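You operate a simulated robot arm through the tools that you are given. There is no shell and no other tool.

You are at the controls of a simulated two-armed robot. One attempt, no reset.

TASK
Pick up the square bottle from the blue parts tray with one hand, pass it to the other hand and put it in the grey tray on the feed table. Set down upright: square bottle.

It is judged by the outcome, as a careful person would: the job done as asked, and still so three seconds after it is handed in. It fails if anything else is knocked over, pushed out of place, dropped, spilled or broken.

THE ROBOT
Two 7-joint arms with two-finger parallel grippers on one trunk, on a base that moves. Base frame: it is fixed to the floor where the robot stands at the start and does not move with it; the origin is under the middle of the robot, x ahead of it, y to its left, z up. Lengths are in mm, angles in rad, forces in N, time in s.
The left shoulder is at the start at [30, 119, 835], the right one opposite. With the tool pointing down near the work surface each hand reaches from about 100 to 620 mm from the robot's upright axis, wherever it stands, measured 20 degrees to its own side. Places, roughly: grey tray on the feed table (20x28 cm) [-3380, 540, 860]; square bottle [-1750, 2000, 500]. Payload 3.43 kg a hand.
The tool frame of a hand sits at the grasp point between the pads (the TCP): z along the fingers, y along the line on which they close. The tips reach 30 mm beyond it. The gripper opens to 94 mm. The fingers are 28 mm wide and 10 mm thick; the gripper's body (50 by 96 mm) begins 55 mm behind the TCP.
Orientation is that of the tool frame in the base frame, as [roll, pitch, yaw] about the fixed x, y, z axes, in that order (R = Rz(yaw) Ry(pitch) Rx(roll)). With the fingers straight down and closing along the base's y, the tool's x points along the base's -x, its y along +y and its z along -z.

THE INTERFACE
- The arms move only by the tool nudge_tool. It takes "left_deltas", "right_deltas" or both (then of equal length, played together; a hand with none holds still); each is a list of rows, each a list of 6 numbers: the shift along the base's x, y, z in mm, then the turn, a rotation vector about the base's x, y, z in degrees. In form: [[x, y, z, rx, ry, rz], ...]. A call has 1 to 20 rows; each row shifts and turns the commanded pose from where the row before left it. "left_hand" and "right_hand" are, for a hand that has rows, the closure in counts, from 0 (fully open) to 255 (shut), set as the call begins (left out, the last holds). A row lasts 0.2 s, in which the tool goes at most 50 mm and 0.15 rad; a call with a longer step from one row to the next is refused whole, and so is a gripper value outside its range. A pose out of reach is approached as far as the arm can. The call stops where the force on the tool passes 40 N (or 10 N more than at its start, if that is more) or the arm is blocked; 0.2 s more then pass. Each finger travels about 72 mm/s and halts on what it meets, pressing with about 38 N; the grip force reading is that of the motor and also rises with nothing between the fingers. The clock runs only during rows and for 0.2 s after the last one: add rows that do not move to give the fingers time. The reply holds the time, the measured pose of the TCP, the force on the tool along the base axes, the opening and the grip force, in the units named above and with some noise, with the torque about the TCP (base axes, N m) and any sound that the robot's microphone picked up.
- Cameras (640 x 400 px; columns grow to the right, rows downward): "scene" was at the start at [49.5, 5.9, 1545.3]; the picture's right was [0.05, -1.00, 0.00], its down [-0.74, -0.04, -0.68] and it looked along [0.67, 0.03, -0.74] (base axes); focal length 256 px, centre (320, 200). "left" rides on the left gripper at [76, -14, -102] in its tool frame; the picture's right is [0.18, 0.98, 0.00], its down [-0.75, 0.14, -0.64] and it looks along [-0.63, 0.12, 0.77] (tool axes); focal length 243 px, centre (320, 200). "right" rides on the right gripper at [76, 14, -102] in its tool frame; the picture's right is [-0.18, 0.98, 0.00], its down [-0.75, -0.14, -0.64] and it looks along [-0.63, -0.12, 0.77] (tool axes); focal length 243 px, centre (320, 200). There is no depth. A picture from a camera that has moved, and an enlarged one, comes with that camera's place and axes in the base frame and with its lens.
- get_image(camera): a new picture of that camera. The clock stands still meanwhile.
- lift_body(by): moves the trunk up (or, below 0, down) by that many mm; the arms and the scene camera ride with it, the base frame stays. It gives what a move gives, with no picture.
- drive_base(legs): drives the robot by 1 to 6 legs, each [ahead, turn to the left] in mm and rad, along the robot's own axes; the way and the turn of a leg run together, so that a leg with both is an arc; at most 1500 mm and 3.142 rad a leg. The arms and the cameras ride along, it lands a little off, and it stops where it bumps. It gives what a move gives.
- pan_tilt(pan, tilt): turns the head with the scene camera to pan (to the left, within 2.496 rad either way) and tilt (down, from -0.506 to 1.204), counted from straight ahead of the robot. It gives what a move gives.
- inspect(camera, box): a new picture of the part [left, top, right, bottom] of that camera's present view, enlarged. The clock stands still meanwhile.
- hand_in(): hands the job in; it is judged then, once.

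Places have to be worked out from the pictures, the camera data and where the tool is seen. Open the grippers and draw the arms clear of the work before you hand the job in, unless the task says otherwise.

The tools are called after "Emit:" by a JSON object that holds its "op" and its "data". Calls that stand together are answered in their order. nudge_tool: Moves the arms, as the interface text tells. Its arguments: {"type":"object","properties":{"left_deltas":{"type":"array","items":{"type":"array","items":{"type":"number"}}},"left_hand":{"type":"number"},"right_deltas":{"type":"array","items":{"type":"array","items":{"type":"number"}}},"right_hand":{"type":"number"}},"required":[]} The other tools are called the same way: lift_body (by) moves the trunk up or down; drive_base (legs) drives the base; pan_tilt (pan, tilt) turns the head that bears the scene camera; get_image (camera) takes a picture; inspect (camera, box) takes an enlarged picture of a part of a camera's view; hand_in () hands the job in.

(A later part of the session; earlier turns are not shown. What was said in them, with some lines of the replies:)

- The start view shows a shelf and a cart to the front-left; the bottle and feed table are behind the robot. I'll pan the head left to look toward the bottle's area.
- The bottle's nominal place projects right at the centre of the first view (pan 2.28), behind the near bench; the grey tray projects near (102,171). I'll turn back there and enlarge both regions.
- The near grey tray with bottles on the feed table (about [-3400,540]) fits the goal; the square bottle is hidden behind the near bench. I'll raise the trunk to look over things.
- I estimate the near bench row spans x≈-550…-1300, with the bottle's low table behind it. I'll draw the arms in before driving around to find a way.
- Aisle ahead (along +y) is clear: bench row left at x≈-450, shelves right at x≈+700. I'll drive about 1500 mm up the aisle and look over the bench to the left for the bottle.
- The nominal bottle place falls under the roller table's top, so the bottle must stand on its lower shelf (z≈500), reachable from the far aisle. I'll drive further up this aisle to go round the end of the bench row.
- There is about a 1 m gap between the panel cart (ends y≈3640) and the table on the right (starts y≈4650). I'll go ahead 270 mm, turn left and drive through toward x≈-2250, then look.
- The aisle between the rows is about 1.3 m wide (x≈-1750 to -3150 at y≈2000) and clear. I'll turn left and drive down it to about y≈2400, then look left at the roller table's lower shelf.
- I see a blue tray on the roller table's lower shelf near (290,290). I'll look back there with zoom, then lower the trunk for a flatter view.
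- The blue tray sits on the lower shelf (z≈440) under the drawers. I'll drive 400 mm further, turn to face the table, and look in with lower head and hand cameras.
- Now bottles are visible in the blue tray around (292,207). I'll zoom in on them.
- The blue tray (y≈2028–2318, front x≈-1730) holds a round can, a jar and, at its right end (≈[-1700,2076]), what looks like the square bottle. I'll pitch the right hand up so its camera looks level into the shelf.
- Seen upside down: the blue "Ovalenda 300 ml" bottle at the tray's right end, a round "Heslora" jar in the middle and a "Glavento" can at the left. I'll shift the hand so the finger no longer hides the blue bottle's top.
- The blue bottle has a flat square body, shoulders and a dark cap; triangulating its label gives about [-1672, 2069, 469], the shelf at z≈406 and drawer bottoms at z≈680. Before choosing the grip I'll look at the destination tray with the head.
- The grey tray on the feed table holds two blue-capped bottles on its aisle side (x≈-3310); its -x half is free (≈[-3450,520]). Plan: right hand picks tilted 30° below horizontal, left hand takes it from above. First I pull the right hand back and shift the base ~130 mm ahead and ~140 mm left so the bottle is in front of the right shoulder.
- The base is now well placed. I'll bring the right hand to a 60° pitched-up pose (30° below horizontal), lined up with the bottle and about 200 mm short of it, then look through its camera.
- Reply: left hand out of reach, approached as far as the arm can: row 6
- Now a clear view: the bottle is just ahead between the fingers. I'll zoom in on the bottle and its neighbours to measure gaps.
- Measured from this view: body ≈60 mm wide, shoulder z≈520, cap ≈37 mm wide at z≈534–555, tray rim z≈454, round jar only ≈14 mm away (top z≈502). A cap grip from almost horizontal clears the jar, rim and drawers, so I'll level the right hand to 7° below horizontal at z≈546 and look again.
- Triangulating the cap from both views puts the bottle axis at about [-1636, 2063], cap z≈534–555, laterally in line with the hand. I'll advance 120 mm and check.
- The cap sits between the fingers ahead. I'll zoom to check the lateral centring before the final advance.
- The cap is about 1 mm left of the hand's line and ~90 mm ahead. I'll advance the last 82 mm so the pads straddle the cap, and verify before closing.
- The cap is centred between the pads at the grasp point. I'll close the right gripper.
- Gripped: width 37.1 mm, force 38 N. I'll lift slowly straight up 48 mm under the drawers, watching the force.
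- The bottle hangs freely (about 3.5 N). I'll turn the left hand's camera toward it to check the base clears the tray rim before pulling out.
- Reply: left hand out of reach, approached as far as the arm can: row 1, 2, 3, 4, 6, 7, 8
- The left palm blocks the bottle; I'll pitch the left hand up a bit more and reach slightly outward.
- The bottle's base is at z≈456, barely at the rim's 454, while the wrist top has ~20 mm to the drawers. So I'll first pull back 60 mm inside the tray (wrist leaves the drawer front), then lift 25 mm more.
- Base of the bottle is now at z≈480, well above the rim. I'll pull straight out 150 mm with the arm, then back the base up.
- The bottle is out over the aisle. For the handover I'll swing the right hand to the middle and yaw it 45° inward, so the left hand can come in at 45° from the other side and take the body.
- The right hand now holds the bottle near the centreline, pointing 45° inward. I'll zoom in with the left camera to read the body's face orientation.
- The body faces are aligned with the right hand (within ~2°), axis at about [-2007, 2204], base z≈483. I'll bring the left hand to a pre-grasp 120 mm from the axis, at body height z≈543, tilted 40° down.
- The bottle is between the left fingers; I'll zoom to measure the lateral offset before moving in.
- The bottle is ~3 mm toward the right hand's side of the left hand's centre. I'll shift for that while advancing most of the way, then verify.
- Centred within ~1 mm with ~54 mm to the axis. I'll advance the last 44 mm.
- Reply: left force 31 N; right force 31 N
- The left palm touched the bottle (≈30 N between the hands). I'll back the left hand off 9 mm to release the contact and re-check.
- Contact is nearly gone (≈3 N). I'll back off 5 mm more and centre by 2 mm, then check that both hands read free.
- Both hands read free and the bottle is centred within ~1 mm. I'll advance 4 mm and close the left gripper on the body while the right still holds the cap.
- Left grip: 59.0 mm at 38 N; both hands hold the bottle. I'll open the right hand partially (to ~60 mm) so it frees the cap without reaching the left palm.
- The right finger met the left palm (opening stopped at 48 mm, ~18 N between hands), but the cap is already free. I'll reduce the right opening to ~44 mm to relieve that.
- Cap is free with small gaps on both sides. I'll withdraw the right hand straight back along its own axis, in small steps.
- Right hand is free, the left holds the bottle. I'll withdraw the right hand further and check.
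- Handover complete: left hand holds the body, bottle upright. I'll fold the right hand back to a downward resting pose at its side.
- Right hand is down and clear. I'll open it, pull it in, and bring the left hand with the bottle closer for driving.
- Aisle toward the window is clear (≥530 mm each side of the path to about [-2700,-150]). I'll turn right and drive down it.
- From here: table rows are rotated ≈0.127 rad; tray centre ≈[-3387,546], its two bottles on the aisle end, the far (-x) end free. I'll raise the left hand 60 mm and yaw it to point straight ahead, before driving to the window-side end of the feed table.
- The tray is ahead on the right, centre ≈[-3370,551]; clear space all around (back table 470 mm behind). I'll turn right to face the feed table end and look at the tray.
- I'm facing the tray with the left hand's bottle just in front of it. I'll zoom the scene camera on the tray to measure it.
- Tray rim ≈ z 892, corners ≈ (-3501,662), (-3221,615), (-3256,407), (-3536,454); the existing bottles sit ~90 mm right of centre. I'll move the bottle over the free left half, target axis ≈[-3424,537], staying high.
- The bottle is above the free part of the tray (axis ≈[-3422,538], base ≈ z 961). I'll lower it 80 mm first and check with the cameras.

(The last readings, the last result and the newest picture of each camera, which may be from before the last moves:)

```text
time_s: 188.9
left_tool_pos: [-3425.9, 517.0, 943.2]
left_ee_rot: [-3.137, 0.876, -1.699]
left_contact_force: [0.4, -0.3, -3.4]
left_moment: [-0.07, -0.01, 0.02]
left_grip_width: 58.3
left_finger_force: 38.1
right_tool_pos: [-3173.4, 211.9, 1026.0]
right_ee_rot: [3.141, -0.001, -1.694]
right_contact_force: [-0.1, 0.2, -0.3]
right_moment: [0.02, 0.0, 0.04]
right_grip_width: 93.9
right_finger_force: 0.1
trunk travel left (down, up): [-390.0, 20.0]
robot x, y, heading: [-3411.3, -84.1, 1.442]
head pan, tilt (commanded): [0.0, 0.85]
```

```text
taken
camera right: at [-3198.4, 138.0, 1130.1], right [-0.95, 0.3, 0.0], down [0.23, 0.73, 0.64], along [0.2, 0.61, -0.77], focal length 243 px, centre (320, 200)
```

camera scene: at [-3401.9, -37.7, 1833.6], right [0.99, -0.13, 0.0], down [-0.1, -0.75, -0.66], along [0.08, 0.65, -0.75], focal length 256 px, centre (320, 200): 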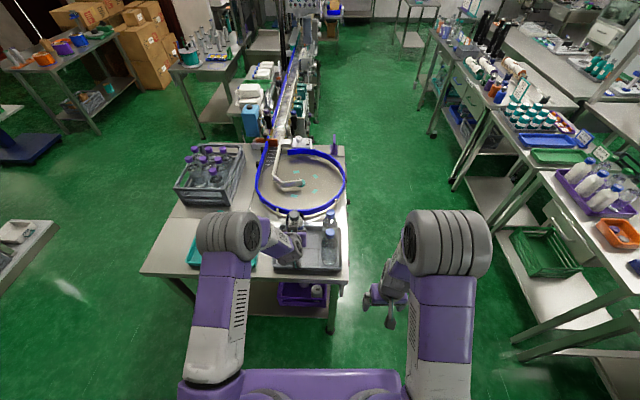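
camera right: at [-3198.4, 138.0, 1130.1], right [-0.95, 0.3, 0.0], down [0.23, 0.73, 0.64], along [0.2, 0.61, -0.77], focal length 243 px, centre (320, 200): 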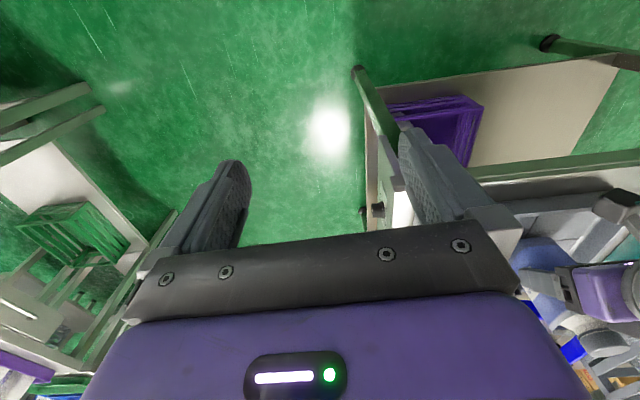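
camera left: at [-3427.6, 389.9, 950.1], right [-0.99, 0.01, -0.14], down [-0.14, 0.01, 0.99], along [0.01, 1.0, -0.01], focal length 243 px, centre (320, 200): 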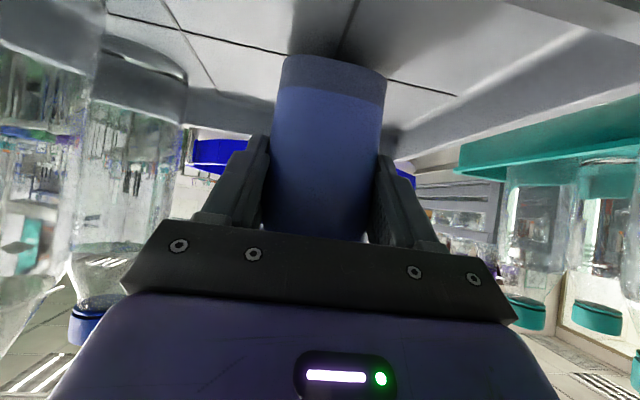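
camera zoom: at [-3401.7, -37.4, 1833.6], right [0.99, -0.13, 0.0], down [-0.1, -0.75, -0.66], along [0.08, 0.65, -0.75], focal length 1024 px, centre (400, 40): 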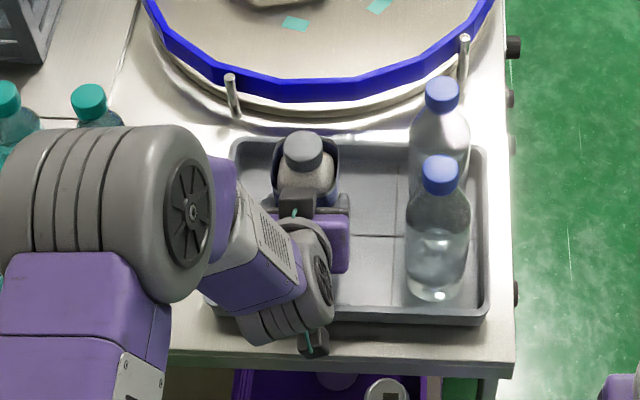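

The bottle is inside the tray outline with ~25 mm to go, clear of neighbours and rim. I'll lower 16 mm, then creep down watching for contact.

Emit:
{"op": "nudge_tool", "data": {"left_deltas": [[0, 0, -4, 0, 0, 0], [0, 0, -4, 0, 0, 0], [0, 0, -4, 0, 0, 0], [0, 0, -4, 0, 0, 0], [0, 0, 0, 0, 0, 0]]}}

Emit:
{"op": "inspect", "data": {"camera": "left", "box": [220, 10, 440, 148]}}

```text
time_s: 190.1
left_tool_pos: [-3425.7, 518.8, 932.6]
left_ee_rot: [-3.139, 0.886, -1.698]
left_contact_force: [-2.4, -1.3, 23.5]
left_moment: [-0.18, -0.07, -0.06]
left_grip_width: 58.4
left_finger_force: 37.8
right_tool_pos: [-3174.9, 209.5, 1026.7]
right_ee_rot: [3.139, 0.0, -1.696]
right_contact_force: [0.0, 0.0, -0.1]
right_moment: [0.03, -0.04, -0.02]
right_grip_width: 94.1
right_finger_force: 0.1
trunk travel left (down, up): [-390.0, 20.0]
robot x, y, heading: [-3407.0, -89.3, 1.446]
head pan, tilt (commanded): [0.0, 0.85]
```

```text
2.90 times, centred on (330, 79) of left
camera zoom: at [-3427.4, 391.0, 937.6], right [-0.99, 0.01, -0.14], down [-0.14, 0.0, 0.99], along [0.01, 1.0, 0.0], focal length 703 px, centre (291, 551)
```

zoom: 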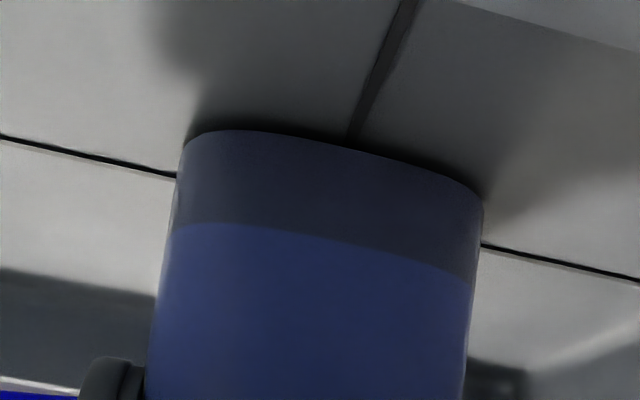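

The base has touched down (force z +23 N at hand z≈933, i.e. floor ≈ z 872). I'll raise the command ~5 mm to take the load off before releasing.

Emit:
{"op": "nudge_tool", "data": {"left_deltas": [[0, 0, 2.5, 0, 0, 0], [0, 0, 2.2, 0, 0, 0], [0, 0, 0, 0, 0, 0], [0, 0, 0, 0, 0, 0]]}}

Emit:
{"op": "inspect", "data": {"camera": "left", "box": [200, 10, 440, 160]}}

Emit:
{"op": "inspect", "data": {"camera": "right", "box": [480, 160, 640, 360]}}

```text
time_s: 191.1
left_tool_pos: [-3426.4, 517.4, 932.7]
left_ee_rot: [-3.139, 0.871, -1.701]
left_contact_force: [0.2, 3.1, 9.3]
left_moment: [0.7, -0.01, 0.0]
left_grip_width: 58.1
left_finger_force: 37.4
right_tool_pos: [-3174.9, 211.1, 1026.5]
right_ee_rot: [-3.141, -0.001, -1.696]
right_contact_force: [0.5, -0.9, -0.6]
right_moment: [0.02, 0.01, -0.01]
right_grip_width: 94.1
right_finger_force: 0.1
trunk travel left (down, up): [-390.0, 20.0]
robot x, y, heading: [-3410.5, -88.1, 1.441]
head pan, tilt (commanded): [0.0, 0.85]
```

```text
2.67 times, centred on (320, 85) of left
camera zoom: at [-3427.5, 389.7, 939.1], right [-0.99, 0.01, -0.14], down [-0.14, 0.01, 0.99], along [0.01, 1.0, -0.01], focal length 647 px, centre (320, 507)
```

zoom: 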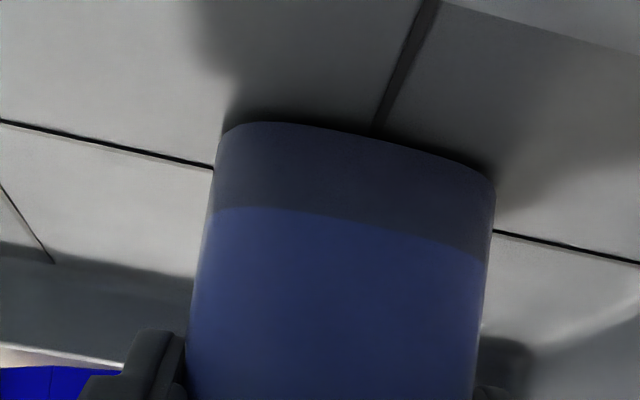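

```text
2.00 times, centred on (560, 260) of right
camera zoom: at [-3198.4, 137.4, 1130.2], right [-0.95, 0.3, 0.0], down [0.23, 0.73, 0.64], along [0.2, 0.61, -0.77], focal length 485 px, centre (-160, 80)
```

zoom: 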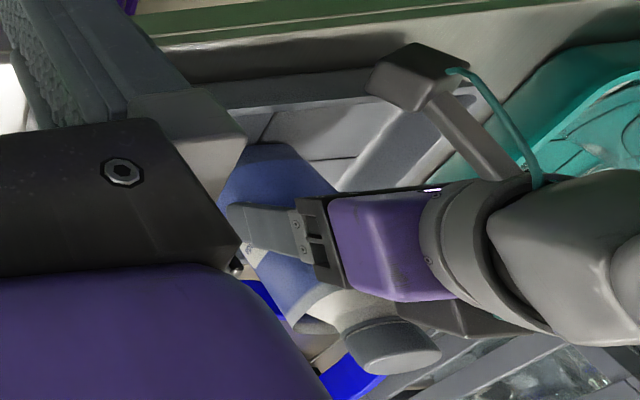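

The load is small now (≈9 N) and the base sits on the tray floor. I'll ease up 1.5 mm more and open the left gripper partway (~76 mm) to release.

Emit:
{"op": "nudge_tool", "data": {"left_deltas": [[0, 0, 1.3, 0, 0, 0], [0, 0, 0, 0, 0, 0]]}}

Emit:
{"op": "nudge_tool", "data": {"left_deltas": [[0, 0, 0, 0, 0, 0], [0, 0, 0, 0, 0, 0], [0, 0, 0, 0, 0, 0], [0, 0, 0, 0, 0, 0]], "left_hand": 48}}

Emit:
{"op": "inspect", "data": {"camera": "left", "box": [180, 10, 460, 260]}}

Emit:
{"op": "inspect", "data": {"camera": "scene", "box": [230, 190, 370, 290]}}

```text
time_s: 191.7
left_tool_pos: [-3425.3, 516.2, 931.6]
left_ee_rot: [-3.138, 0.868, -1.702]
left_contact_force: [0.8, 1.0, 1.4]
left_moment: [0.22, -0.03, -0.01]
left_grip_width: 58.4
left_finger_force: 37.9
right_tool_pos: [-3173.9, 211.4, 1025.6]
right_ee_rot: [3.141, -0.002, -1.695]
right_contact_force: [-0.4, -0.3, 0.2]
right_moment: [0.05, 0.05, -0.03]
right_grip_width: 94.4
right_finger_force: 0.0
trunk travel left (down, up): [-390.0, 20.0]
robot x, y, heading: [-3408.4, -88.4, 1.445]
head pan, tilt (commanded): [0.0, 0.85]
```

```text
time_s: 192.7
left_tool_pos: [-3426.2, 517.0, 934.0]
left_ee_rot: [-3.138, 0.874, -1.699]
left_contact_force: [0.0, -0.2, 0.3]
left_moment: [-0.02, 0.03, 0.01]
left_grip_width: 76.3
left_finger_force: 0.2
right_tool_pos: [-3176.0, 211.0, 1026.3]
right_ee_rot: [3.14, -0.001, -1.694]
right_contact_force: [-0.6, -0.5, 0.3]
right_moment: [-0.06, 0.02, -0.02]
right_grip_width: 94.0
right_finger_force: 0.1
trunk travel left (down, up): [-390.0, 20.0]
robot x, y, heading: [-3405.1, -89.0, 1.448]
head pan, tilt (commanded): [0.0, 0.85]
```

```text
1.60 times, centred on (320, 135) of left
camera zoom: at [-3427.7, 390.0, 940.5], right [-0.99, 0.01, -0.14], down [-0.14, 0.01, 0.99], along [0.01, 1.0, -0.01], focal length 388 px, centre (320, 304)
```

zoom: 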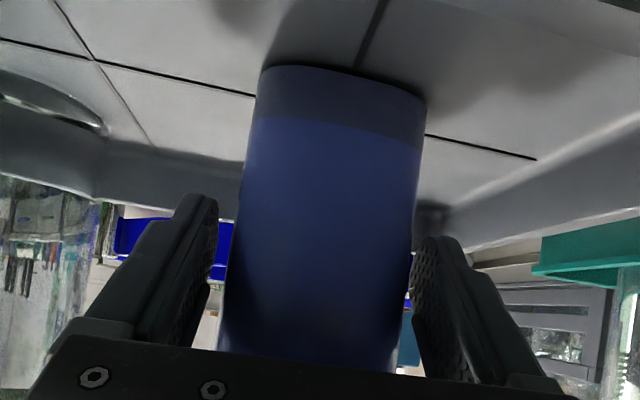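

```text
4.00 times, centred on (300, 240) of scene
camera zoom: at [-3401.7, -37.7, 1833.6], right [0.99, -0.13, 0.0], down [-0.1, -0.75, -0.66], along [0.08, 0.65, -0.75], focal length 1024 px, centre (400, 40)
```

zoom: 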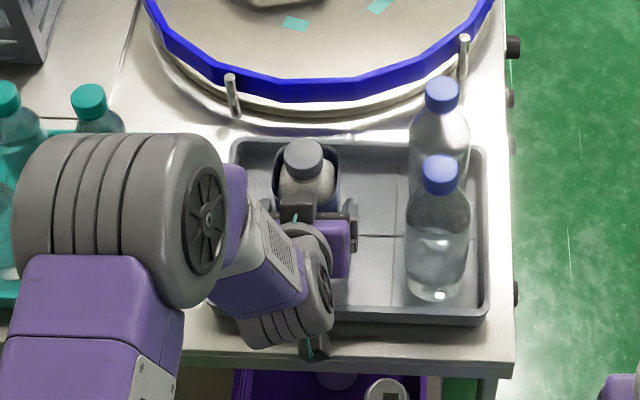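

Released: the bottle stands on the tray floor between the open fingers. I'll open fully and withdraw back-and-up along the hand's axis.

Emit:
{"op": "nudge_tool", "data": {"left_deltas": [[0, 0, 0, 0, 0, 0], [0, 0, 0, 0, 0, 0], [0, 0, 0, 0, 0, 0]], "left_hand": 0}}

Emit:
{"op": "nudge_tool", "data": {"left_deltas": [[-1, -7.6, 6.4, 0, 0, 0], [-1, -7.6, 6.4, 0, 0, 0], [-1, -7.6, 6.4, 0, 0, 0], [-1, -7.6, 6.4, 0, 0, 0], [-1.5, -11.4, 9.6, 0, 0, 0], [-1.5, -11.4, 9.6, 0, 0, 0], [-2, -15.2, 12.9, 0, 0, 0], [-2, -15.2, 12.9, 0, 0, 0], [-2, -15.2, 12.9, 0, 0, 0], [0, 0, 0, 0, 0, 0]]}}

Emit:
{"op": "inspect", "data": {"camera": "scene", "box": [230, 190, 370, 290]}}

Emit:
{"op": "get_image", "data": {"camera": "left"}}

```text
time_s: 193.5
left_tool_pos: [-3426.1, 517.0, 933.7]
left_ee_rot: [-3.137, 0.874, -1.697]
left_contact_force: [-0.2, 0.6, 0.1]
left_moment: [-0.02, -0.02, 0.02]
left_grip_width: 94.0
left_finger_force: 0.1
right_tool_pos: [-3174.8, 212.4, 1026.5]
right_ee_rot: [3.141, -0.002, -1.694]
right_contact_force: [0.8, -0.4, 0.4]
right_moment: [0.0, 0.0, 0.01]
right_grip_width: 94.1
right_finger_force: 0.0
trunk travel left (down, up): [-390.0, 20.0]
robot x, y, heading: [-3410.9, -87.1, 1.441]
head pan, tilt (commanded): [0.0, 0.85]
```

```text
time_s: 195.7
left_tool_pos: [-3438.5, 419.8, 1017.7]
left_ee_rot: [-3.137, 0.876, -1.699]
left_contact_force: [0.0, -0.3, 0.1]
left_moment: [-0.01, -0.02, -0.02]
left_grip_width: 93.9
left_finger_force: 0.1
right_tool_pos: [-3174.8, 212.2, 1026.7]
right_ee_rot: [-3.141, -0.002, -1.695]
right_contact_force: [0.0, 0.6, -0.6]
right_moment: [-0.01, 0.02, -0.03]
right_grip_width: 94.0
right_finger_force: 0.0
trunk travel left (down, up): [-390.0, 20.0]
robot x, y, heading: [-3406.2, -85.7, 1.442]
head pan, tilt (commanded): [0.0, 0.85]
```

```text
4.00 times, centred on (300, 240) of scene
camera zoom: at [-3401.7, -37.2, 1833.6], right [0.99, -0.13, 0.0], down [-0.1, -0.75, -0.66], along [0.08, 0.65, -0.75], focal length 1024 px, centre (400, 40)
```

zoom: 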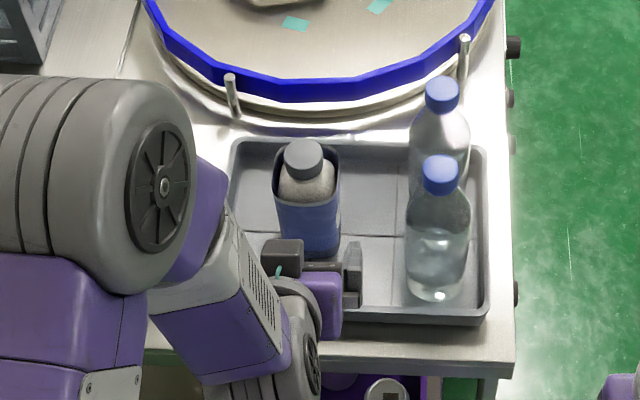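

```text
taken
camera left: at [-3440.4, 291.8, 1023.9], right [-0.99, 0.01, -0.14], down [-0.14, 0.01, 0.99], along [0.01, 1.0, -0.01], focal length 243 px, centre (320, 200)
```

left: 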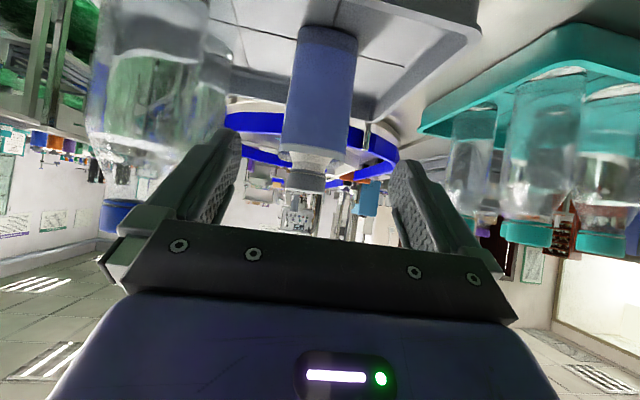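

The square bottle stands upright in the tray's free half, neighbours undisturbed. I'll draw the left arm well back from the table.

Emit:
{"op": "nudge_tool", "data": {"left_deltas": [[-2.5, -19.8, 6, 0, 0, 0], [-2.5, -19.8, 6, 0, 0, 0], [-2.5, -19.8, 6, 0, 0, 0], [-2.5, -19.8, 6, 0, 0, 0], [-2.5, -19.8, 0, 0, 0, 0], [-2.5, -19.8, 0, 0, 0, 0], [0, 0, 0, 0, 0, 0]]}}

Emit:
{"op": "get_image", "data": {"camera": "scene"}}

Emit:
{"op": "inspect", "data": {"camera": "scene", "box": [210, 180, 370, 280]}}

Emit:
{"op": "get_image", "data": {"camera": "left"}}

```text
time_s: 197.3
left_tool_pos: [-3446.1, 311.1, 1033.7]
left_ee_rot: [-3.141, 0.875, -1.698]
left_contact_force: [0.2, -0.4, -0.5]
left_moment: [-0.02, 0.03, -0.02]
left_grip_width: 93.9
left_finger_force: 0.0
left hand out of reach, approached as far as the arm can: row 6
right_tool_pos: [-3175.2, 210.0, 1026.8]
right_ee_rot: [-3.141, -0.003, -1.695]
right_contact_force: [-0.4, -0.2, 0.0]
right_moment: [-0.03, -0.05, 0.0]
right_grip_width: 94.3
right_finger_force: 0.0
trunk travel left (down, up): [-390.0, 20.0]
robot x, y, heading: [-3408.0, -91.0, 1.441]
head pan, tilt (commanded): [0.0, 0.85]
```

```text
taken
camera scene: at [-3402.1, -37.9, 1833.6], right [0.99, -0.13, 0.0], down [-0.1, -0.75, -0.66], along [0.08, 0.65, -0.75], focal length 256 px, centre (320, 200)
```

scene: 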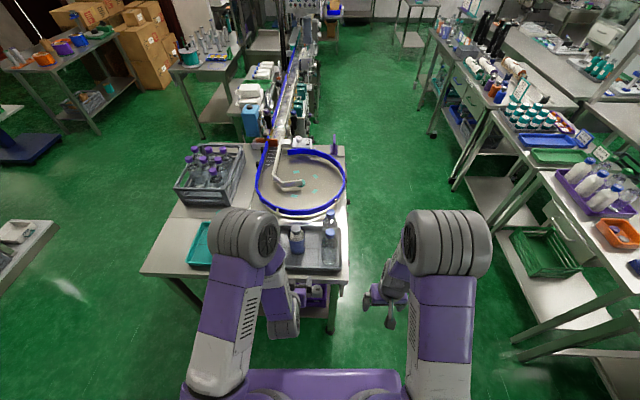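

```text
4.00 times, centred on (290, 230) of scene
camera zoom: at [-3402.1, -37.9, 1833.6], right [0.99, -0.13, 0.0], down [-0.1, -0.75, -0.66], along [0.08, 0.65, -0.75], focal length 1024 px, centre (440, 80)
```

zoom: 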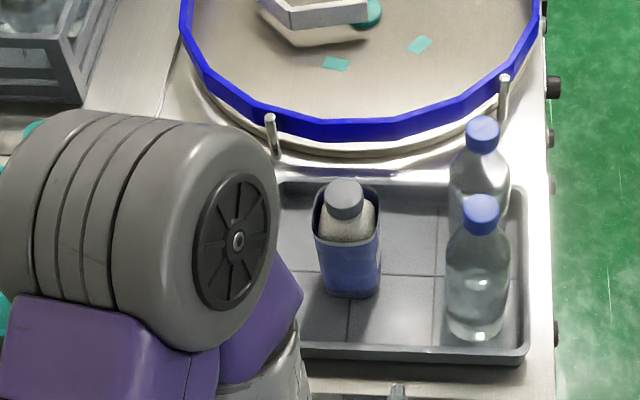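

```text
taken
camera left: at [-3447.4, 185.1, 1040.6], right [-0.99, 0.01, -0.14], down [-0.14, 0.01, 0.99], along [0.01, 1.0, -0.01], focal length 243 px, centre (320, 200)
```

left: 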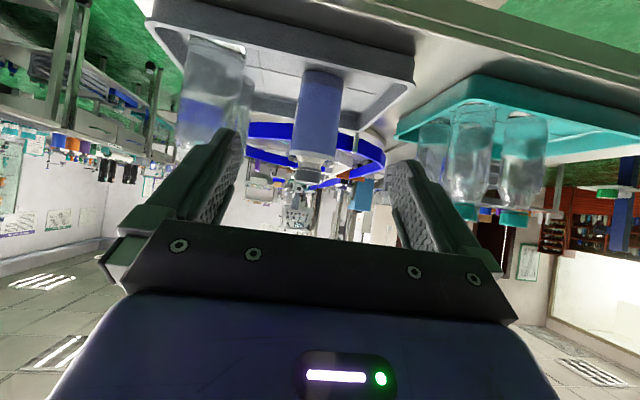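

The square bottle stands upright and still in the grey tray, the other bottles are undisturbed, and both grippers are open and clear of the table. Handing in.

Emit:
{"op": "hand_in", "data": {}}

```text
The job is handed in.
```

The square bottle (the blue "Ovalenda" one) is standing upright in the free half of the grey tray on the feed table, and the job is handed in. The judging result hasn't come back.

- **Pick:** The right hand took the bottle by its cap from the blue parts tray on the roller table's lower shelf. In the last picture of that tray, the jar and can beside it were still in place.
- **Handover:** The left hand took the bottle by its body in the aisle. On the way in, the left hand pressed against the bottle with about 30 N. The hands touched again at about 18 N when the right hand opened. I backed off both times, and the bottle did not slip.
- **Placement:** The left hand lowered the bottle until it touched the tray floor, then released it and drew back. The two bottles already in the tray were not touched.

Both grippers are open. Both hands are clear of the table; the left elbow is still raised above the neighbouring teal tray.
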